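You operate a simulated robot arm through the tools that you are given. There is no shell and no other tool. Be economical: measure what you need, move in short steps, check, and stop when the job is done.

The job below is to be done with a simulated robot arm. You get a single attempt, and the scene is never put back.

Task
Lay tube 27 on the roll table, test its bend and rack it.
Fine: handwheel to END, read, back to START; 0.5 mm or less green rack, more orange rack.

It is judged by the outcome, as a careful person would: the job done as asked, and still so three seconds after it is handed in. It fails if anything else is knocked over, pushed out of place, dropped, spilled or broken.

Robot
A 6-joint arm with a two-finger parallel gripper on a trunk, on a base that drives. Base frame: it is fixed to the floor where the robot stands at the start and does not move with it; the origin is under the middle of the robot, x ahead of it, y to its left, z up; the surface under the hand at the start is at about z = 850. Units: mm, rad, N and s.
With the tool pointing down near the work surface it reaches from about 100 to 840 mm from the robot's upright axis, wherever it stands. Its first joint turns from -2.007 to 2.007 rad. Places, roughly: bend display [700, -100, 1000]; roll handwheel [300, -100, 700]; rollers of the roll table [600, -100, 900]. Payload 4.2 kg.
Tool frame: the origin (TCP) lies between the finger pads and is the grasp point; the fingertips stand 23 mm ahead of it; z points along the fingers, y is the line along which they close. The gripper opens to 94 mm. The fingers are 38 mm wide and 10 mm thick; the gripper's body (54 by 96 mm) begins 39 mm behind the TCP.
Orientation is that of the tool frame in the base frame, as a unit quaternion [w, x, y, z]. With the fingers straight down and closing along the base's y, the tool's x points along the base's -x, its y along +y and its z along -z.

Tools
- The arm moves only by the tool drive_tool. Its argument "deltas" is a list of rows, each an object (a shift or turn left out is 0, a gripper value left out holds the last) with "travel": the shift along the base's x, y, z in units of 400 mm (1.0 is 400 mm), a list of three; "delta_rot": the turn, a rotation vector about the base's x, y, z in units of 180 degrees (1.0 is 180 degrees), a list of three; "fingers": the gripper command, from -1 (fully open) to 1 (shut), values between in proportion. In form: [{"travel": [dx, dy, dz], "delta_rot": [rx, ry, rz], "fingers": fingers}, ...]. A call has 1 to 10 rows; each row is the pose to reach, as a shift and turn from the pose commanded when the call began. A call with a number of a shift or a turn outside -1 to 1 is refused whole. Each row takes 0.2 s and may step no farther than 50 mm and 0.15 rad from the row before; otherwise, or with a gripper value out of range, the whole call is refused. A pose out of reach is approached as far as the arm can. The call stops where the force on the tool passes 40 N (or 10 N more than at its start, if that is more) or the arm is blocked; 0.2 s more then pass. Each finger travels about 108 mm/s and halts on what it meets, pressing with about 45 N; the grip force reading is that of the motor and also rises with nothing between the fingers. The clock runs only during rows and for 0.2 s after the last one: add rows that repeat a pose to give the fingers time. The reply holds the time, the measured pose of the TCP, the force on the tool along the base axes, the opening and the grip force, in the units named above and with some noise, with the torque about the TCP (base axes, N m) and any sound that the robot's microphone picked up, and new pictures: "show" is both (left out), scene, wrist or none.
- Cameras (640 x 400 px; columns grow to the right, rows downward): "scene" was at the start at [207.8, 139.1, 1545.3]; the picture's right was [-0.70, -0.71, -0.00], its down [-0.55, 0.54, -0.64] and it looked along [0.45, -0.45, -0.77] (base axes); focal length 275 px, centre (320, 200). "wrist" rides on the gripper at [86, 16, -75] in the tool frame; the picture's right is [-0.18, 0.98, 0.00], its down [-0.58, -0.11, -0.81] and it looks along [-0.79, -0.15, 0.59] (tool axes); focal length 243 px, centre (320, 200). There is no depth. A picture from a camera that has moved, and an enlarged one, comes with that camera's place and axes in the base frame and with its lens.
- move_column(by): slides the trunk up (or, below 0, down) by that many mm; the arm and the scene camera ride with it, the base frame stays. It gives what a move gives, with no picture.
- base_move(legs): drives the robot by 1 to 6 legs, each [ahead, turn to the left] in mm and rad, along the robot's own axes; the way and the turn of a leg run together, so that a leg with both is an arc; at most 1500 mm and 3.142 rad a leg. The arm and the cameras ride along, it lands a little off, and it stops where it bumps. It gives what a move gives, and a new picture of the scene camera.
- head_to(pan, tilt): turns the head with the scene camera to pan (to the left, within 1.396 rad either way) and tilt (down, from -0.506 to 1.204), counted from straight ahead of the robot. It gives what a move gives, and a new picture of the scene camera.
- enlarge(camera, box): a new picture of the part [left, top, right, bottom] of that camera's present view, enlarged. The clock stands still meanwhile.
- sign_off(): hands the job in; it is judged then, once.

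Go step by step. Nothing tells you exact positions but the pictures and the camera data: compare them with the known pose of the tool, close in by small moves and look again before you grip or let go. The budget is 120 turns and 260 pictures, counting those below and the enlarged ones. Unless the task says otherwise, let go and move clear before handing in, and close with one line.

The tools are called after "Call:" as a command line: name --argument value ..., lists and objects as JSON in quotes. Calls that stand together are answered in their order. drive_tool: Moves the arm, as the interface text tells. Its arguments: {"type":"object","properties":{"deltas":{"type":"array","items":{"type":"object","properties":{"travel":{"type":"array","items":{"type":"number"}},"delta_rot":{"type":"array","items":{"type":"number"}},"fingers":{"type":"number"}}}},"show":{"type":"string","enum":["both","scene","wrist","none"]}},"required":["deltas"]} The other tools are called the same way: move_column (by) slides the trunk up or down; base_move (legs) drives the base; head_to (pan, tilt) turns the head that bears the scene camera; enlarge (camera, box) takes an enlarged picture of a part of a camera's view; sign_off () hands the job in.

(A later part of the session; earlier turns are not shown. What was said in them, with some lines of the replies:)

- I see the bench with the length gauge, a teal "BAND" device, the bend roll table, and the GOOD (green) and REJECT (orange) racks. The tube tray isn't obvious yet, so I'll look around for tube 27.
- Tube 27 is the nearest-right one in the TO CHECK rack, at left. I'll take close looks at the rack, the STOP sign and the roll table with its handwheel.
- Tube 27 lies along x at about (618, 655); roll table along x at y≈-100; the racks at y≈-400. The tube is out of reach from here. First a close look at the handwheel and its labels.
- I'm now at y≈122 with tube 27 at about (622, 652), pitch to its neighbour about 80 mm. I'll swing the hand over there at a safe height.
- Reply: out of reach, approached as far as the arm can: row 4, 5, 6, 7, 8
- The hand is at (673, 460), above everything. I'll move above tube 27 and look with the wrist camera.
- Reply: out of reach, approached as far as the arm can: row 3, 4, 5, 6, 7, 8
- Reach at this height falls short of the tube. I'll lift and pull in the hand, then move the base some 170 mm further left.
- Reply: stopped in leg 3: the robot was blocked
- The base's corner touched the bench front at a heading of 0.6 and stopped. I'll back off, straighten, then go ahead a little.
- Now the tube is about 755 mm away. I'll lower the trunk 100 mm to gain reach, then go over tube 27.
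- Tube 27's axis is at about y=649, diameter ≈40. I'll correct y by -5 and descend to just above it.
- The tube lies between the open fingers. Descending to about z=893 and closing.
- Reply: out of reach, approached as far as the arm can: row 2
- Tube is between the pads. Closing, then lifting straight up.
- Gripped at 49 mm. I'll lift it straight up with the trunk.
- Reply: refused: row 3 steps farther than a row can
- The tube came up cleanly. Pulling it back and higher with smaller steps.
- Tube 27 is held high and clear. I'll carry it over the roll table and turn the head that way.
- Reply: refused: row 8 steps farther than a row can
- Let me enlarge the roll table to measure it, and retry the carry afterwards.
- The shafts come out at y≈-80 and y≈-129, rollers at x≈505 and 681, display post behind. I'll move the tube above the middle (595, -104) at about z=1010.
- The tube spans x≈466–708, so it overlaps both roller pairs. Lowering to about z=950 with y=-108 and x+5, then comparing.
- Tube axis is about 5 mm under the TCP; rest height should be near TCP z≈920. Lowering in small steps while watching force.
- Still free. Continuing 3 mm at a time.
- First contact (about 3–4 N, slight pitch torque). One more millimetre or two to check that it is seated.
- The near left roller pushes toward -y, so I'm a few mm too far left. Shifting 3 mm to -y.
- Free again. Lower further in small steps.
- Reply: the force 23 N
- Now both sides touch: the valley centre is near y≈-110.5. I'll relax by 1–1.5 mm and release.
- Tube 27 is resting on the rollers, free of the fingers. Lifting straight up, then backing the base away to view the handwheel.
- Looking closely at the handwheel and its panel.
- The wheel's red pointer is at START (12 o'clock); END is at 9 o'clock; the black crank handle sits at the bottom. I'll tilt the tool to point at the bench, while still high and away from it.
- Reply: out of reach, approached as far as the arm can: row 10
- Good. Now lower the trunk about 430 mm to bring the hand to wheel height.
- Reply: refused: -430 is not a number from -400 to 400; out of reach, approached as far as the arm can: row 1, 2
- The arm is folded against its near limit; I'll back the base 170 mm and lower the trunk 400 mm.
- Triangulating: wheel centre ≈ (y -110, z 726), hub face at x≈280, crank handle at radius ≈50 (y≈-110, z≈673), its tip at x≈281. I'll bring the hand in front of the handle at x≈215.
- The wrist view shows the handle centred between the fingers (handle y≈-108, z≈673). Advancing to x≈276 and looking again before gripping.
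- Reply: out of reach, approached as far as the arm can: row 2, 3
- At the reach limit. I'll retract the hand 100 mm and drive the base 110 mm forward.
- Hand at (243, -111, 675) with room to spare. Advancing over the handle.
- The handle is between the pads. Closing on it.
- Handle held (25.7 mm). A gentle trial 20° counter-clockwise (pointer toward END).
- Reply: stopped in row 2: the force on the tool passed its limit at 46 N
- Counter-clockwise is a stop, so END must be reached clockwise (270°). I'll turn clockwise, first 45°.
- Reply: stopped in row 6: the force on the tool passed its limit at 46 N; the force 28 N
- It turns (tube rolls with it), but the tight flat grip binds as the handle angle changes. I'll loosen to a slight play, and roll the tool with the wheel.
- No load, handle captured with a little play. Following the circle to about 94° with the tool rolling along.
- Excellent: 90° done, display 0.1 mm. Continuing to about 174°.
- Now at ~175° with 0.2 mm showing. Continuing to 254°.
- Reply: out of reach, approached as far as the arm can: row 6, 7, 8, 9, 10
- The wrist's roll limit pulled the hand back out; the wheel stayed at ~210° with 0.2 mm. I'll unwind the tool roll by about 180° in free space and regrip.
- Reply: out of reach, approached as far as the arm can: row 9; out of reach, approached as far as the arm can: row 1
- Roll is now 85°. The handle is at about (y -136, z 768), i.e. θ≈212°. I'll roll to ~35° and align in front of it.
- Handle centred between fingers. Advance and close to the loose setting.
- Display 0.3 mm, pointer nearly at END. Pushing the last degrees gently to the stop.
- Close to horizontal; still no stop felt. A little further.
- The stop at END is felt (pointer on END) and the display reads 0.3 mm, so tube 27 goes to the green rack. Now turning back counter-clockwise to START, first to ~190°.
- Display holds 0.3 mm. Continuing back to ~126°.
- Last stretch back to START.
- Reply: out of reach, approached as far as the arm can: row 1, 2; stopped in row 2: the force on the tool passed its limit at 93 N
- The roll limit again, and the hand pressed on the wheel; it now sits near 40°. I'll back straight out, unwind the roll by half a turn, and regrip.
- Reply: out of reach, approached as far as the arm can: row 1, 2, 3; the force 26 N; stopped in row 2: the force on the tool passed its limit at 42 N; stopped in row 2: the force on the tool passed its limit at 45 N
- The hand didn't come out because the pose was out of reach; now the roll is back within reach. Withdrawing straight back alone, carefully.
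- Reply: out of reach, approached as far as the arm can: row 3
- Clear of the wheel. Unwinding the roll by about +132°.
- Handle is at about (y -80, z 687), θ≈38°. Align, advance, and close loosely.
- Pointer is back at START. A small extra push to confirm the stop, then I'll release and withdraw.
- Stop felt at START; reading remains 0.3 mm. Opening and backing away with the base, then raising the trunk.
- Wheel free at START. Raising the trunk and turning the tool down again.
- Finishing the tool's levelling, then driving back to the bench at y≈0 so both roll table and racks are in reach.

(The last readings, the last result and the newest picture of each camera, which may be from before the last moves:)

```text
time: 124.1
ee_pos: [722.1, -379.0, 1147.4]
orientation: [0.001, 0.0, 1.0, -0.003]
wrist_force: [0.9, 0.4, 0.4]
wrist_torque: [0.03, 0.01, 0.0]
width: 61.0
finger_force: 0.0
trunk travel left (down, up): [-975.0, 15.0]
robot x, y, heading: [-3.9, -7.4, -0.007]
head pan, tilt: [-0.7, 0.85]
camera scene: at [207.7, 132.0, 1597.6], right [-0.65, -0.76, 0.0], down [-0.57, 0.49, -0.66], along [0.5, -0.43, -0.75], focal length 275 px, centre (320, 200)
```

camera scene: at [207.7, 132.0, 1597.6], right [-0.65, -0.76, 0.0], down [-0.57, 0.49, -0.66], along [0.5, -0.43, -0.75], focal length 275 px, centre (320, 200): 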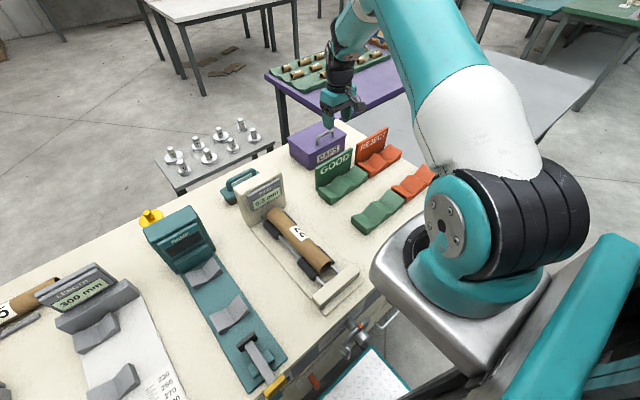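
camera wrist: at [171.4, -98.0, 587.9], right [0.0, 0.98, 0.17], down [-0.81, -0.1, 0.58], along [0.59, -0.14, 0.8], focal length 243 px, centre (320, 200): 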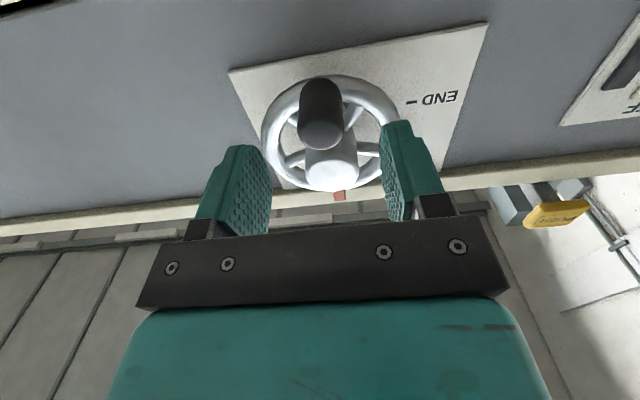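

Now moving the hand above the tube on the rollers.

Call:
drive_tool --deltas '[{"travel": [-0.04, 0.11, 0]}, {"travel": [-0.08, 0.22, 0]}, {"travel": [-0.12, 0.33, 0]}, {"travel": [-0.16, 0.44, 0]}, {"travel": [-0.2, 0.55, 0]}, {"travel": [-0.25, 0.65, 0]}, {"travel": [-0.307, 0.672, -0.04]}, {"travel": [-0.307, 0.672, -0.15], "fingers": -0.5}, {"travel": [-0.307, 0.672, -0.26]}, {"travel": [-0.307, 0.672, -0.38]}]'

Call:
enlarge --camera "scene" --box '[220, 160, 380, 310]'

```text
time: 126.3
ee_pos: [599.5, -110.0, 997.9]
orientation: [0.001, 0.001, 1.0, -0.004]
wrist_force: [-0.3, -0.4, 0.3]
wrist_torque: [0.02, -0.05, 0.05]
width: 70.4
finger_force: 0.0
trunk travel left (down, up): [-975.0, 15.0]
robot x, y, heading: [-7.5, -9.8, -0.014]
head pan, tilt: [-0.7, 0.85]
camera scene: at [207.1, 132.1, 1597.7], right [-0.65, -0.76, 0.0], down [-0.57, 0.49, -0.66], along [0.5, -0.43, -0.75], focal length 275 px, centre (320, 200)
camera wrist: at [512.7, -93.0, 1071.5], right [0.18, 0.98, -0.01], down [0.58, -0.1, 0.81], along [0.79, -0.15, -0.59], focal length 243 px, centre (320, 200)
```

scene: 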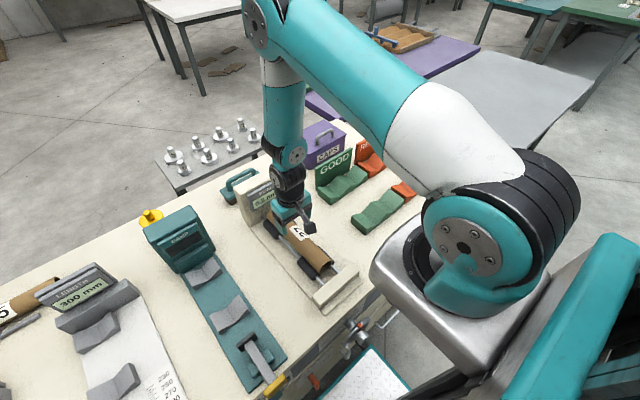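
wrist: 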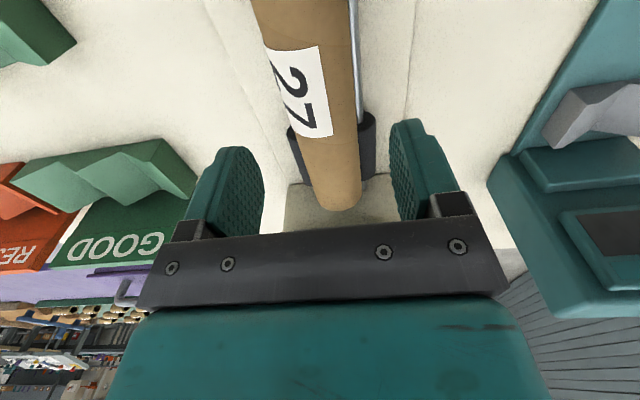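

```text
2.67 times, centred on (300, 235) of scene
camera zoom: at [207.1, 132.1, 1597.7], right [-0.65, -0.76, 0.0], down [-0.57, 0.49, -0.66], along [0.5, -0.43, -0.75], focal length 733 px, centre (373, 107)
```

zoom: 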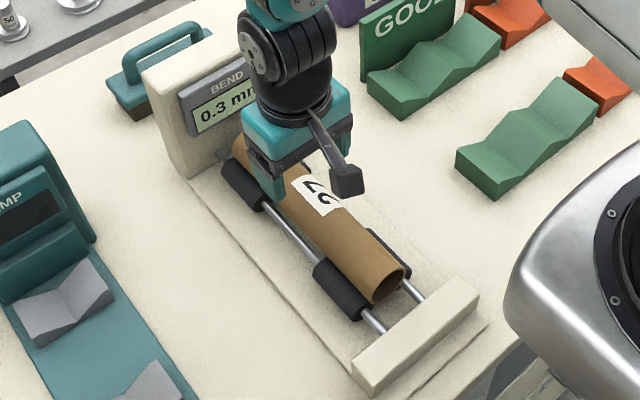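

Tube still well on the rollers, y≈-111. Descending over it to z≈909 and gripping.

Call:
drive_tool --deltas '[{"travel": [0, -0.003, -0.11]}, {"travel": [0, -0.003, -0.18]}, {"travel": [0, -0.003, -0.212]}]'

```text
time: 127.1
ee_pos: [597.8, -109.1, 909.8]
orientation: [0.001, 0.0, 1.0, -0.003]
wrist_force: [0.2, 0.1, -0.2]
wrist_torque: [-0.01, -0.01, -0.03]
width: 70.6
finger_force: 0.0
trunk travel left (down, up): [-975.0, 15.0]
robot x, y, heading: [-7.9, -13.0, -0.012]
head pan, tilt: [-0.7, 0.85]
camera scene: at [207.5, 132.0, 1597.6], right [-0.65, -0.76, 0.0], down [-0.57, 0.49, -0.66], along [0.5, -0.43, -0.75], focal length 275 px, centre (320, 200)
camera wrist: at [512.4, -93.6, 983.8], right [0.18, 0.98, -0.01], down [0.58, -0.1, 0.81], along [0.79, -0.15, -0.59], focal length 243 px, centre (320, 200)
```

scene: 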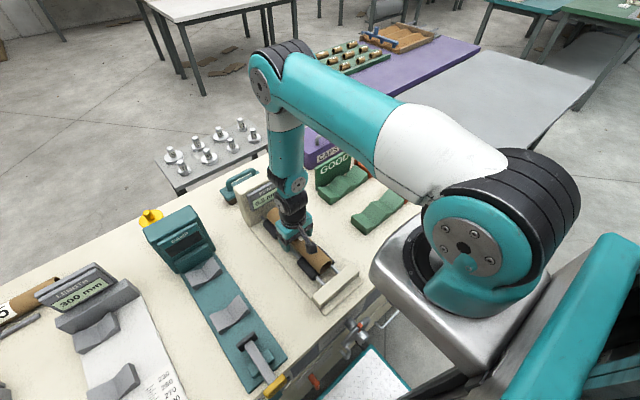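
wrist: 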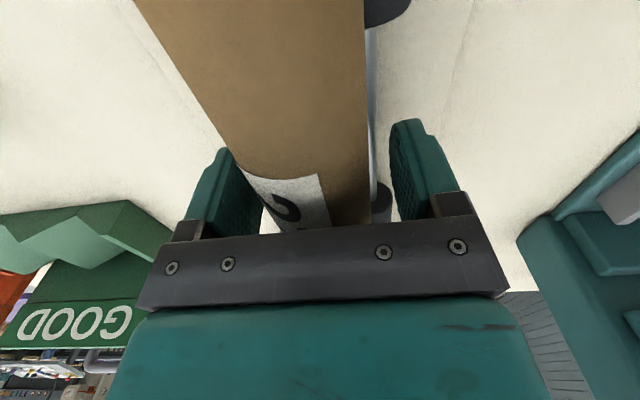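

Tube is ~2 mm to the -y side of the pads' middle. Small shift, then close and lift.

Call:
drive_tool --deltas '[{"travel": [0, -0.006, 0]}, {"travel": [0, -0.006, 0], "fingers": 0}, {"travel": [0, -0.006, 0], "fingers": 1}, {"travel": [0, -0.006, 0], "fingers": 1}, {"travel": [0, -0.006, 0], "fingers": 1}]' --show "none"

Call:
drive_tool --deltas '[{"travel": [0, 0, 0.05]}, {"travel": [0, 0, 0.15]}, {"travel": [0, 0, 0.26]}, {"travel": [0, 0, 0.36]}]'

Call:
enlarge --camera "scene" --box '[280, 130, 440, 240]'

```text
time: 128.3
ee_pos: [598.4, -112.3, 909.8]
orientation: [0.002, -0.001, 1.0, -0.003]
wrist_force: [0.2, 3.5, 3.1]
wrist_torque: [0.04, -0.09, 0.12]
width: 48.7
finger_force: 44.8
trunk travel left (down, up): [-975.0, 15.0]
robot x, y, heading: [-6.4, -11.2, -0.013]
head pan, tilt: [-0.7, 0.85]
```

```text
time: 129.3
ee_pos: [600.5, -113.7, 1053.6]
orientation: [0.001, -0.001, 1.0, -0.004]
wrist_force: [0.0, 0.9, -1.6]
wrist_torque: [-0.02, 0.02, 0.0]
width: 49.0
finger_force: 45.3
trunk travel left (down, up): [-975.0, 15.0]
robot x, y, heading: [-8.5, -13.4, -0.011]
head pan, tilt: [-0.7, 0.85]
camera scene: at [208.1, 132.0, 1597.4], right [-0.65, -0.76, 0.0], down [-0.57, 0.49, -0.66], along [0.5, -0.43, -0.75], focal length 275 px, centre (320, 200)
camera wrist: at [514.4, -97.0, 1127.2], right [0.18, 0.98, -0.01], down [0.58, -0.1, 0.81], along [0.79, -0.15, -0.59], focal length 243 px, centre (320, 200)
```

scene: 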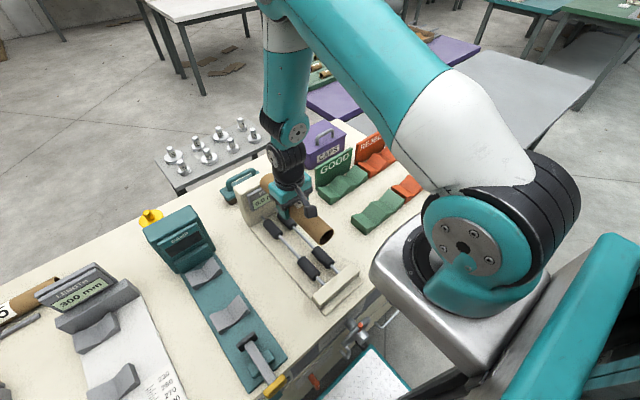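
wrist: 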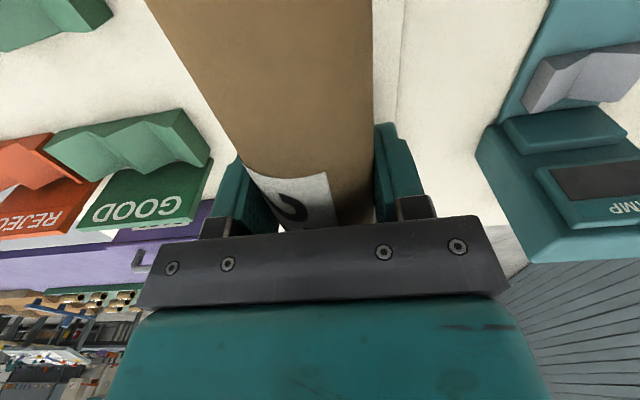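

```text
3.64 times, centred on (360, 185) of scene
camera zoom: at [208.1, 132.0, 1597.4], right [-0.65, -0.76, 0.0], down [-0.57, 0.49, -0.66], along [0.5, -0.43, -0.75], focal length 1000 px, centre (174, 254)
```

zoom: 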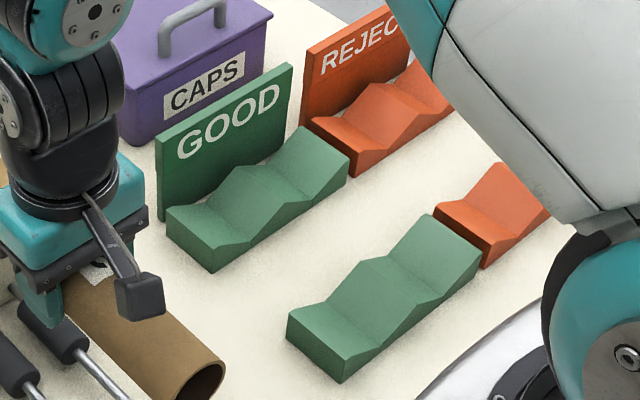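

Tube 27 lifted (spans x≈475–725). The green rack's left valley is at y≈-359, the right one at y≈-452; blocks at x≈522 and 697. I'll go over the left valley.

Call:
drive_tool --deltas '[{"travel": [0.002, -0.1, 0]}, {"travel": [0.004, -0.2, 0]}, {"travel": [0.006, -0.3, 0]}, {"travel": [0.008, -0.4, 0]}, {"travel": [0.008, -0.5, 0]}, {"travel": [0.008, -0.58, 0]}, {"travel": [0.008, -0.613, -0.05]}, {"travel": [0.008, -0.613, -0.13]}]'

Call:
enlarge --camera "scene" --box '[280, 130, 440, 240]'

```text
time: 131.1
ee_pos: [602.3, -359.1, 1002.7]
orientation: [0.001, -0.001, 1.0, -0.003]
wrist_force: [-0.1, -0.3, 0.3]
wrist_torque: [-0.01, -0.03, -0.02]
width: 48.8
finger_force: 45.3
trunk travel left (down, up): [-975.0, 15.0]
robot x, y, heading: [-2.3, -10.2, -0.013]
head pan, tilt: [-0.7, 0.85]
camera scene: at [207.3, 132.0, 1597.6], right [-0.65, -0.76, 0.0], down [-0.57, 0.49, -0.66], along [0.5, -0.43, -0.75], focal length 275 px, centre (320, 200)
camera wrist: at [517.1, -342.3, 1076.6], right [0.18, 0.98, -0.01], down [0.58, -0.1, 0.81], along [0.79, -0.15, -0.59], focal length 243 px, centre (320, 200)
```

scene: 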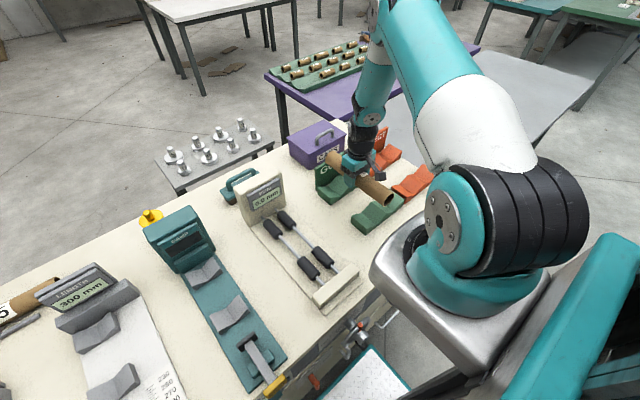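
wrist: 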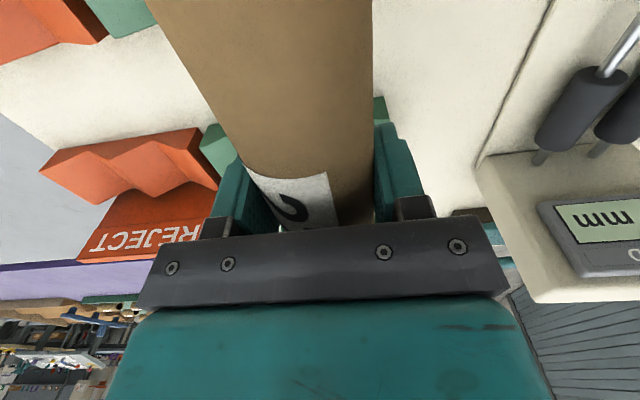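

```text
3.64 times, centred on (360, 185) of scene
camera zoom: at [207.3, 132.0, 1597.6], right [-0.65, -0.76, 0.0], down [-0.57, 0.49, -0.66], along [0.5, -0.43, -0.75], focal length 1000 px, centre (174, 254)
```

zoom: 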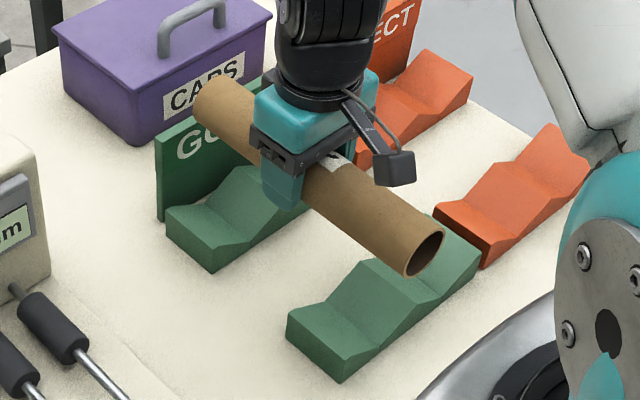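

The ray check on the tube's own end shows a ~8 mm bias, so the valley is nearer y≈-351. Shift +8 mm and lower to z≈935.

Call:
drive_tool --deltas '[{"travel": [0.002, 0.02, -0.08]}, {"travel": [0.002, 0.02, -0.165]}]'

Call:
enlarge --camera "scene" --box '[310, 130, 430, 240]'

```text
time: 131.7
ee_pos: [601.5, -349.3, 938.1]
orientation: [0.0, 0.001, 1.0, -0.003]
wrist_force: [-0.2, 0.1, -0.4]
wrist_torque: [0.03, -0.02, -0.01]
width: 48.5
finger_force: 45.1
trunk travel left (down, up): [-975.0, 15.0]
robot x, y, heading: [-4.9, -7.6, -0.015]
head pan, tilt: [-0.7, 0.85]
camera scene: at [207.4, 132.1, 1597.6], right [-0.65, -0.76, 0.0], down [-0.57, 0.49, -0.66], along [0.5, -0.43, -0.75], focal length 275 px, centre (320, 200)
camera wrist: at [515.8, -332.5, 1010.9], right [0.18, 0.98, -0.01], down [0.58, -0.1, 0.81], along [0.79, -0.15, -0.59], focal length 243 px, centre (320, 200)
```

scene: 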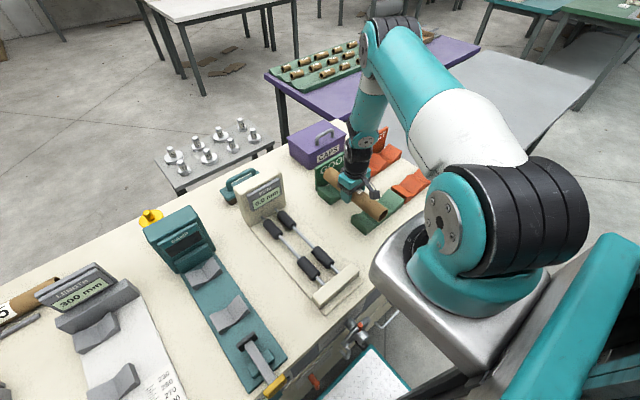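
wrist: 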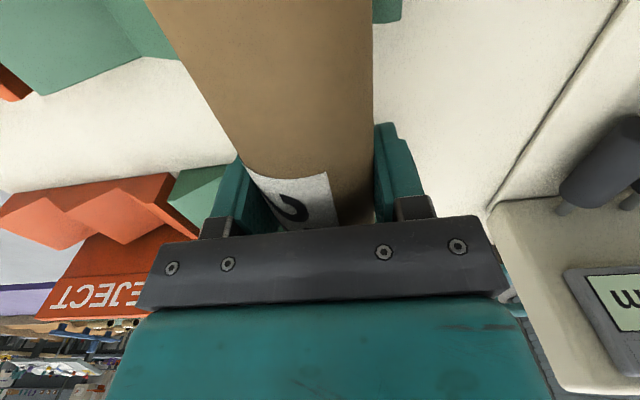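

```text
3.64 times, centred on (370, 185) of scene
camera zoom: at [207.4, 132.1, 1597.6], right [-0.65, -0.76, 0.0], down [-0.57, 0.49, -0.66], along [0.5, -0.43, -0.75], focal length 1000 px, centre (138, 254)
```

zoom: 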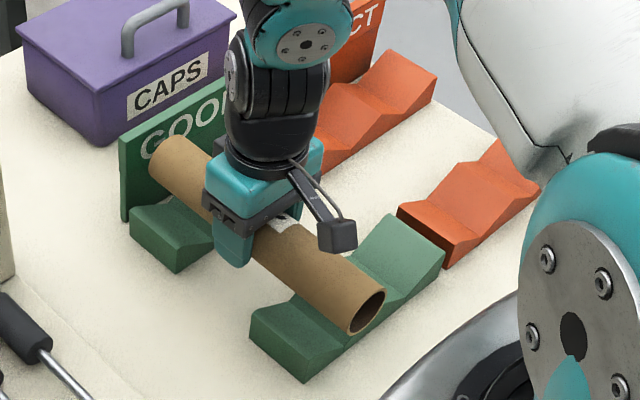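

Call:
enlarge --camera "scene" --box '[345, 175, 425, 240]'

Call:
enlarge --camera "wrist" --box '[100, 0, 420, 240]'

```text
6.15 times, centred on (385, 208) of scene
camera zoom: at [207.4, 132.1, 1597.6], right [-0.65, -0.76, 0.0], down [-0.57, 0.49, -0.66], along [0.5, -0.43, -0.75], focal length 1692 px, centre (-80, 154)
```

zoom: 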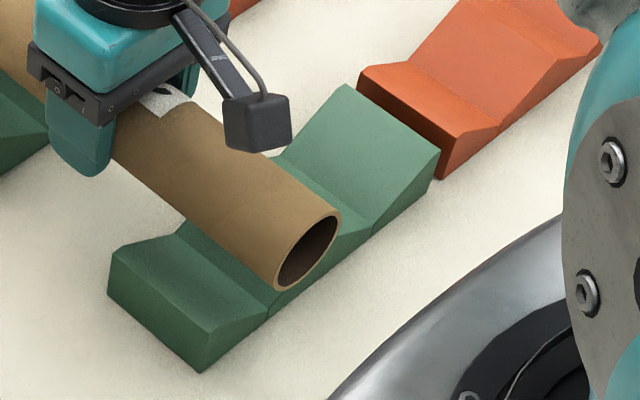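

```text
1.67 times, centred on (260, 120) of wrist
camera zoom: at [515.8, -332.5, 1010.9], right [0.18, 0.98, -0.01], down [0.58, -0.1, 0.81], along [0.79, -0.15, -0.59], focal length 404 px, centre (420, 333)
```

zoom: 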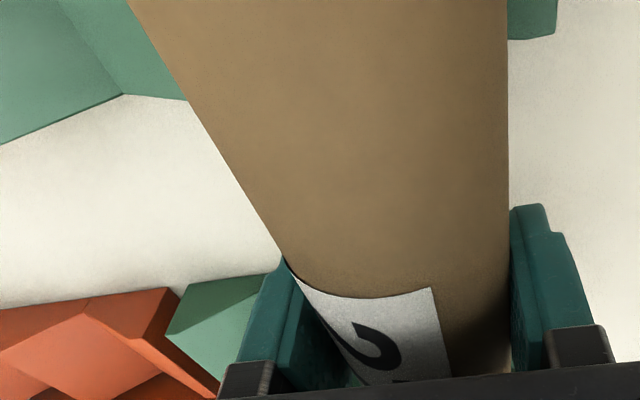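

From the block's profile the left valley works out at y≈-342.5. Shifting +7 mm and lowering towards contact.

Call:
drive_tool --deltas '[{"travel": [0.002, 0.017, -0.04]}, {"travel": [0.002, 0.017, -0.08]}]' --show "none"

Call:
enlarge --camera "scene" --box '[345, 175, 425, 240]'

```text
time: 132.3
ee_pos: [604.5, -345.3, 904.6]
orientation: [0.002, -0.001, 1.0, -0.004]
wrist_force: [0.0, 0.1, -0.8]
wrist_torque: [0.05, 0.03, -0.01]
width: 48.7
finger_force: 44.6
trunk travel left (down, up): [-975.0, 15.0]
robot x, y, heading: [-5.6, -12.6, -0.013]
head pan, tilt: [-0.7, 0.85]
```

```text
6.15 times, centred on (385, 208) of scene
camera zoom: at [207.6, 132.0, 1597.6], right [-0.65, -0.76, 0.0], down [-0.57, 0.49, -0.66], along [0.5, -0.43, -0.75], focal length 1692 px, centre (-80, 154)
```

zoom: 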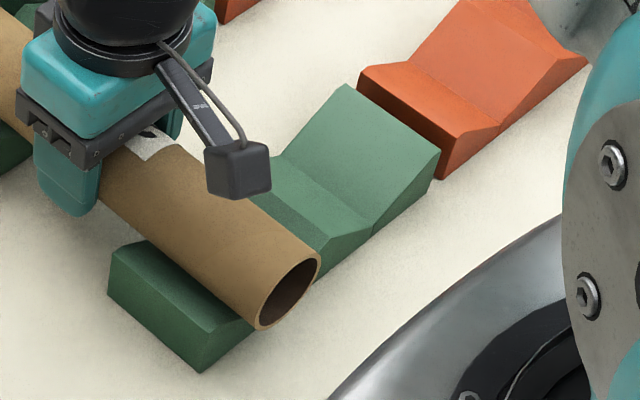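

Call:
drive_tool --deltas '[{"travel": [0, 0.004, -0.01]}, {"travel": [0, 0.004, -0.015]}]' --show "none"

Call:
drive_tool --deltas '[{"travel": [0, 0, -0.005]}, {"travel": [0, 0, -0.01]}]' --show "none"

Call:
enlarge --camera "scene" --box '[345, 175, 425, 240]'

```text
time: 132.9
ee_pos: [604.0, -342.5, 900.1]
orientation: [0.0, -0.001, 1.0, -0.002]
wrist_force: [0.3, -0.4, 4.3]
wrist_torque: [0.07, 0.51, 0.02]
width: 48.9
finger_force: 44.8
trunk travel left (down, up): [-975.0, 15.0]
robot x, y, heading: [-7.1, -10.4, -0.01]
head pan, tilt: [-0.7, 0.85]
```

```text
time: 133.7
ee_pos: [605.8, -346.6, 897.2]
orientation: [0.005, 0.0, 1.0, -0.006]
wrist_force: [0.9, -5.4, 8.5]
wrist_torque: [0.0, 0.85, 0.44]
width: 48.8
finger_force: 44.7
trunk travel left (down, up): [-975.0, 15.0]
robot x, y, heading: [-8.0, -7.7, -0.014]
head pan, tilt: [-0.7, 0.85]
stopped in row 2: the force on the tool passed its limit at 41 N (the readings are from after the stop); the commanded pose is now the measured one
```

```text
6.15 times, centred on (385, 208) of scene
camera zoom: at [207.3, 131.9, 1597.2], right [-0.65, -0.76, 0.0], down [-0.57, 0.49, -0.66], along [0.5, -0.43, -0.75], focal length 1692 px, centre (-80, 154)
```

zoom: 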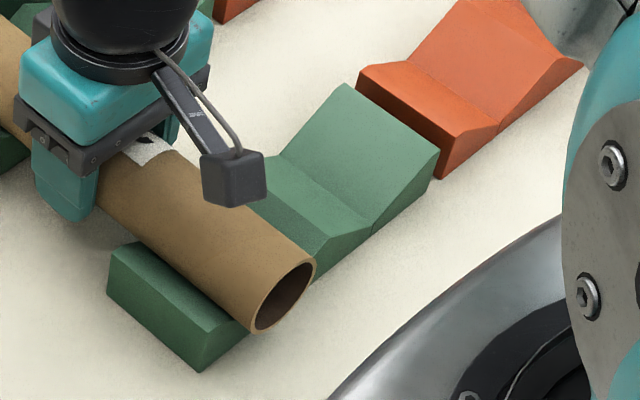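

The left slope pushes toward -y; centre is nearer -349. Relief of 1.5 mm, shift -3 mm, and lower again.

Call:
drive_tool --deltas '[{"travel": [0, -0.004, 0.004]}, {"travel": [0, -0.007, 0.004]}, {"travel": [0, -0.007, 0.0]}]' --show "none"

Call:
drive_tool --deltas '[{"travel": [0, 0, -0.004]}, {"travel": [0, 0, -0.006]}]' --show "none"

```text
time: 134.4
ee_pos: [606.0, -346.7, 896.1]
orientation: [0.003, 0.0, 1.0, -0.005]
wrist_force: [-0.4, 0.3, 4.4]
wrist_torque: [0.07, -0.41, -0.02]
width: 48.9
finger_force: 45.1
trunk travel left (down, up): [-975.0, 15.0]
robot x, y, heading: [-6.1, -7.4, -0.013]
head pan, tilt: [-0.7, 0.85]
```

```text
time: 135.1
ee_pos: [606.9, -349.1, 895.7]
orientation: [0.004, 0.0, 1.0, -0.006]
wrist_force: [-1.4, -2.7, 25.3]
wrist_torque: [0.32, 0.53, 0.19]
width: 48.7
finger_force: 45.6
trunk travel left (down, up): [-975.0, 15.0]
robot x, y, heading: [-10.9, -9.1, -0.012]
head pan, tilt: [-0.7, 0.85]
```

Now the force is nearly vertical: seated in the valley. Relieving 1 mm and checking the picture before release.

Call:
drive_tool --deltas '[{"travel": [0, 0, 0.003]}, {"travel": [0, 0, 0.003]}]' --show "none"

Call:
enlarge --camera "scene" --box '[310, 140, 430, 240]'

```text
time: 135.7
ee_pos: [606.0, -349.0, 894.7]
orientation: [0.004, 0.0, 1.0, -0.005]
wrist_force: [3.6, -5.7, 14.1]
wrist_torque: [0.13, -0.11, 0.09]
width: 48.7
finger_force: 45.3
trunk travel left (down, up): [-975.0, 15.0]
robot x, y, heading: [-7.0, -7.8, -0.015]
head pan, tilt: [-0.7, 0.85]
```

```text
4.00 times, centred on (370, 190) of scene
camera zoom: at [207.3, 131.9, 1597.5], right [-0.65, -0.76, 0.0], down [-0.57, 0.49, -0.66], along [0.5, -0.43, -0.75], focal length 1100 px, centre (120, 240)
```

zoom: 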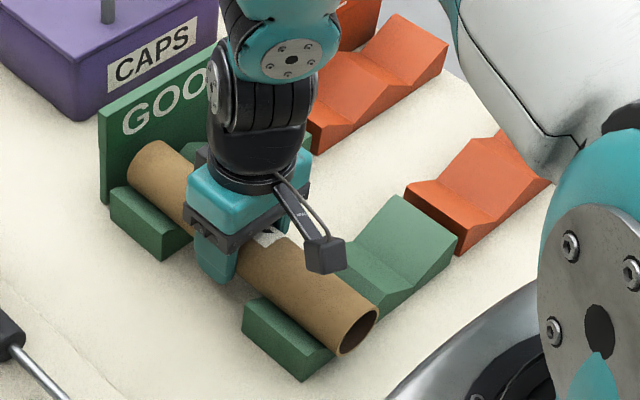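

The tube lies in both left valleys. Releasing.

Call:
drive_tool --deltas '[{"fingers": 0.2}, {"fingers": -0.1}, {"fingers": -0.5}, {"fingers": -0.5}]'

Call:
enlarge --camera "scene" --box '[310, 140, 430, 240]'

```text
time: 136.7
ee_pos: [607.4, -347.2, 896.1]
orientation: [0.003, 0.001, 1.0, -0.004]
wrist_force: [0.6, 0.1, -0.9]
wrist_torque: [-0.01, 0.02, -0.02]
width: 70.7
finger_force: 0.1
trunk travel left (down, up): [-975.0, 15.0]
robot x, y, heading: [-9.1, -8.9, -0.01]
head pan, tilt: [-0.7, 0.85]
camera scene: at [207.6, 131.9, 1597.5], right [-0.65, -0.76, 0.0], down [-0.57, 0.49, -0.66], along [0.5, -0.43, -0.75], focal length 275 px, centre (320, 200)
camera wrist: at [519.4, -330.9, 968.9], right [0.18, 0.98, -0.01], down [0.58, -0.1, 0.81], along [0.8, -0.15, -0.59], focal length 243 px, centre (320, 200)
```

scene: 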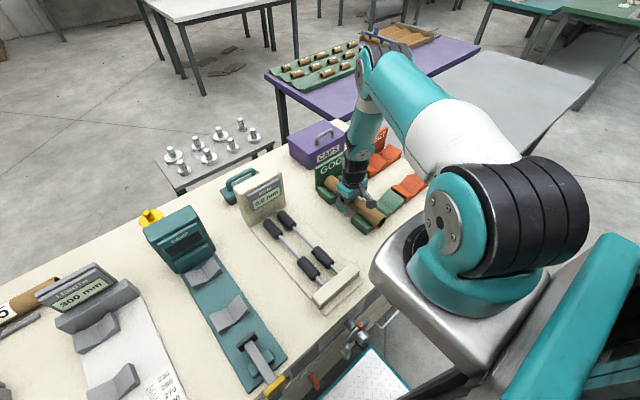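
wrist: 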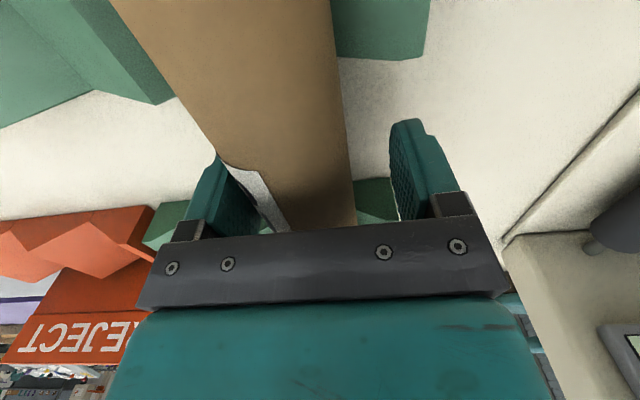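

```text
4.00 times, centred on (370, 190) of scene
camera zoom: at [207.6, 131.9, 1597.5], right [-0.65, -0.76, 0.0], down [-0.57, 0.49, -0.66], along [0.5, -0.43, -0.75], focal length 1100 px, centre (120, 240)
```

zoom: 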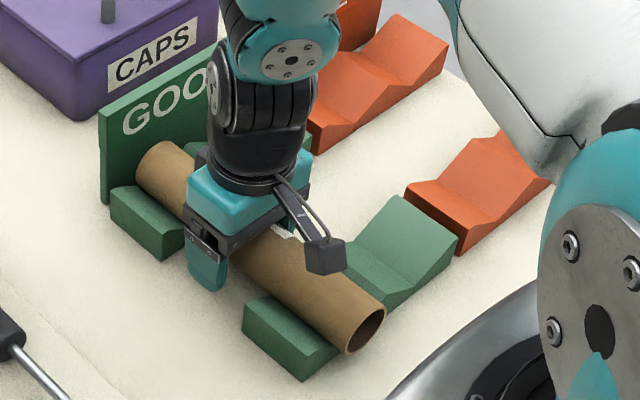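

The tube rolled a few mm into the valley's bottom. I'll centre the open fingers (-6 mm y) and recheck that it is not leaning on a finger.

Call:
drive_tool --deltas '[{"travel": [0, -0.008, 0]}, {"travel": [0, -0.016, 0]}]' --show "wrist"

Call:
enlarge --camera "scene" --box '[310, 140, 430, 240]'

```text
time: 137.2
ee_pos: [605.8, -353.5, 896.3]
orientation: [0.003, 0.0, 1.0, -0.005]
wrist_force: [-0.2, 0.8, -0.7]
wrist_torque: [-0.02, -0.01, -0.03]
width: 70.6
finger_force: 0.0
trunk travel left (down, up): [-975.0, 15.0]
robot x, y, heading: [-10.1, -7.4, -0.013]
head pan, tilt: [-0.7, 0.85]
camera wrist: at [519.3, -337.7, 968.8], right [0.18, 0.98, -0.01], down [0.58, -0.1, 0.81], along [0.8, -0.15, -0.59], focal length 243 px, centre (320, 200)
```

wrist: 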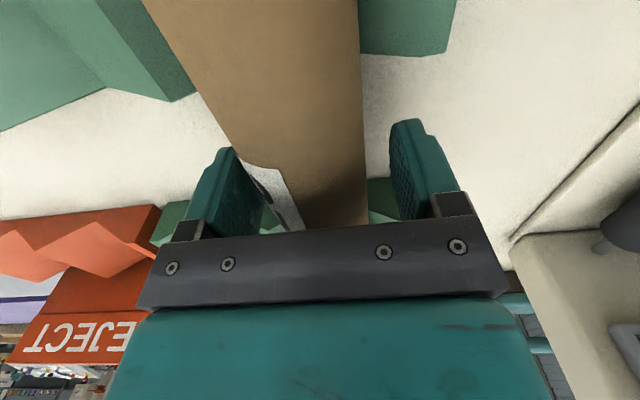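

```text
4.00 times, centred on (370, 190) of scene
camera zoom: at [207.7, 131.9, 1597.5], right [-0.65, -0.76, 0.0], down [-0.57, 0.49, -0.66], along [0.5, -0.43, -0.75], focal length 1100 px, centre (120, 240)
```

zoom: 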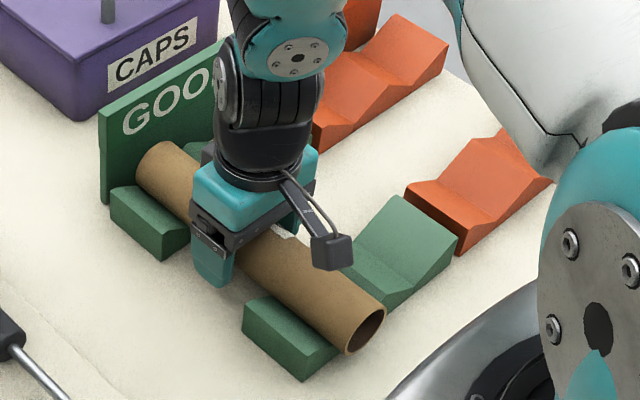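

The tube stayed put, settled in the valley with clearance on both sides. Lifting straight up.

Call:
drive_tool --deltas '[{"travel": [0, 0, 0.06]}, {"travel": [0, 0, 0.16]}, {"travel": [0, 0, 0.28]}, {"travel": [-0.02, 0, 0.4]}, {"travel": [-0.05, 0, 0.5]}, {"travel": [-0.1, 0.06, 0.58]}, {"travel": [-0.15, 0.15, 0.6]}]'

Call:
enlarge --camera "scene" --box '[240, 130, 440, 260]'

Call:
head_to --pan 0.0 --tilt 0.95

```text
time: 138.8
ee_pos: [544.8, -293.3, 1132.6]
orientation: [0.002, -0.001, 1.0, -0.005]
wrist_force: [0.8, -0.2, -0.1]
wrist_torque: [0.0, -0.01, 0.02]
width: 70.4
finger_force: 0.1
trunk travel left (down, up): [-975.0, 15.0]
robot x, y, heading: [-8.3, -9.3, -0.01]
head pan, tilt: [-0.7, 0.85]
camera scene: at [207.7, 131.4, 1597.5], right [-0.65, -0.76, 0.0], down [-0.57, 0.49, -0.66], along [0.5, -0.43, -0.75], focal length 275 px, centre (320, 200)
camera wrist: at [458.6, -276.5, 1205.8], right [0.18, 0.98, -0.01], down [0.58, -0.1, 0.81], along [0.8, -0.15, -0.59], focal length 243 px, centre (320, 200)
```

scene: 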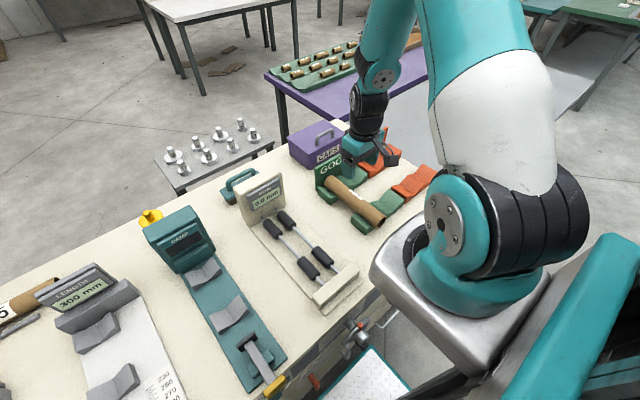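
wrist: 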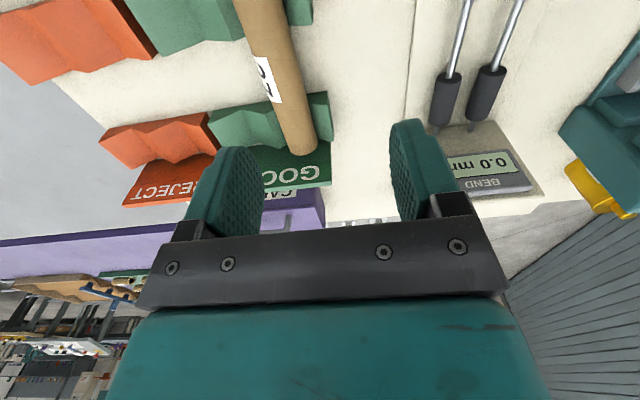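

```text
3.08 times, centred on (340, 195) of scene
camera zoom: at [207.7, 131.4, 1597.5], right [-0.65, -0.76, 0.0], down [-0.57, 0.49, -0.66], along [0.5, -0.43, -0.75], focal length 846 px, centre (258, 215)
```

zoom: 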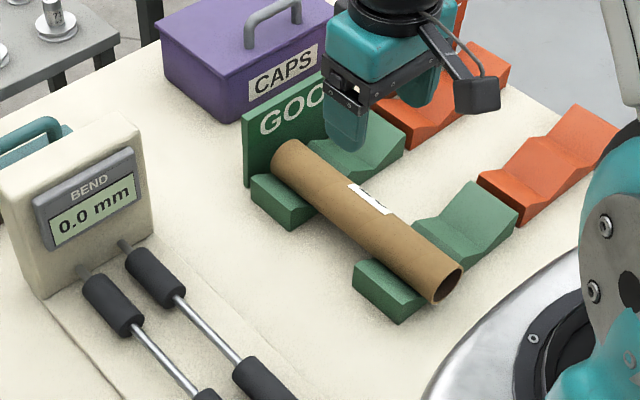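

```text
time: 139.9
ee_pos: [544.6, -292.7, 1131.5]
orientation: [0.002, 0.0, 1.0, -0.004]
wrist_force: [-0.9, 0.0, -0.2]
wrist_torque: [0.04, -0.03, 0.0]
width: 70.5
finger_force: 0.0
trunk travel left (down, up): [-975.0, 15.0]
robot x, y, heading: [-5.5, -6.8, -0.015]
head pan, tilt: [0.0, 0.949]
camera scene: at [221.2, 182.0, 1590.0], right [-0.01, -1.0, 0.0], down [-0.81, 0.01, -0.58], along [0.58, -0.01, -0.81], focal length 275 px, centre (320, 200)
```

scene: 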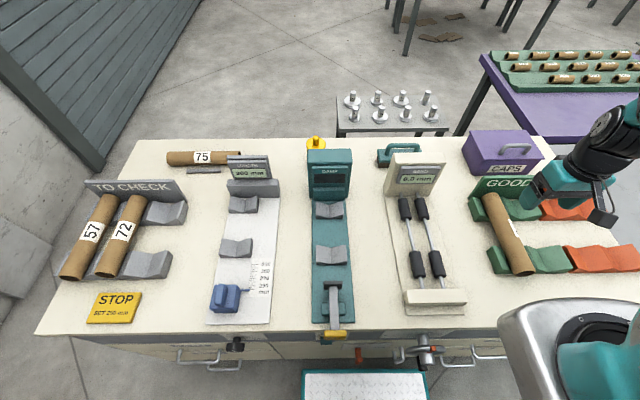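

Everything else is in place. One last close look at the racked tube and the handwheel.

Call:
enlarge --camera "scene" --box '[450, 170, 610, 290]'

Call:
enlarge --camera "scene" --box '[390, 320, 470, 380]'

```text
3.33 times, centred on (530, 230) of scene
camera zoom: at [221.2, 182.0, 1590.0], right [-0.01, -1.0, 0.0], down [-0.81, 0.01, -0.58], along [0.58, -0.01, -0.81], focal length 916 px, centre (-380, 100)
```

zoom: 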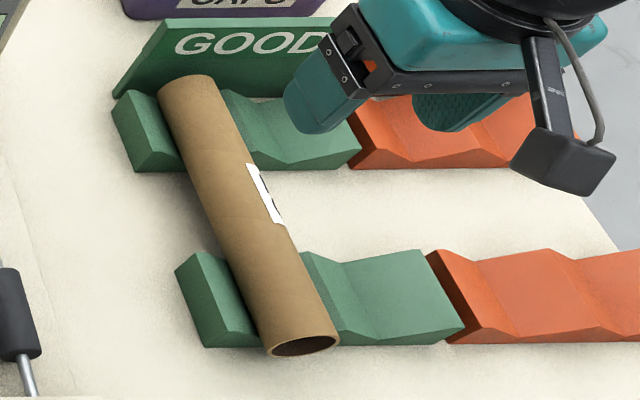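

```text
6.67 times, centred on (430, 350) of scene
camera zoom: at [221.2, 182.0, 1590.0], right [-0.01, -1.0, 0.0], down [-0.81, 0.01, -0.58], along [0.58, -0.01, -0.81], focal length 1833 px, centre (-413, -800)
```

zoom: 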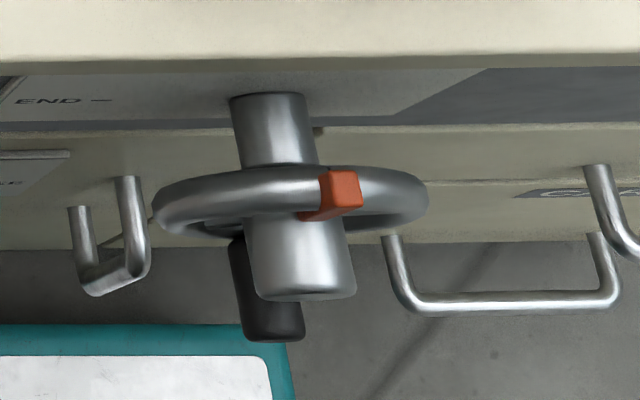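

Tube 27 is seated in both valleys of the green rack, the handwheel pointer is at START, and the hand is clear. Handing in.

Call:
sign_off

```text
The job is handed in.
```

Tube 27 read 0.3 mm at END, so it is in the green (GOOD) rack. The handwheel is back at START, and nothing else in the last views looks disturbed.
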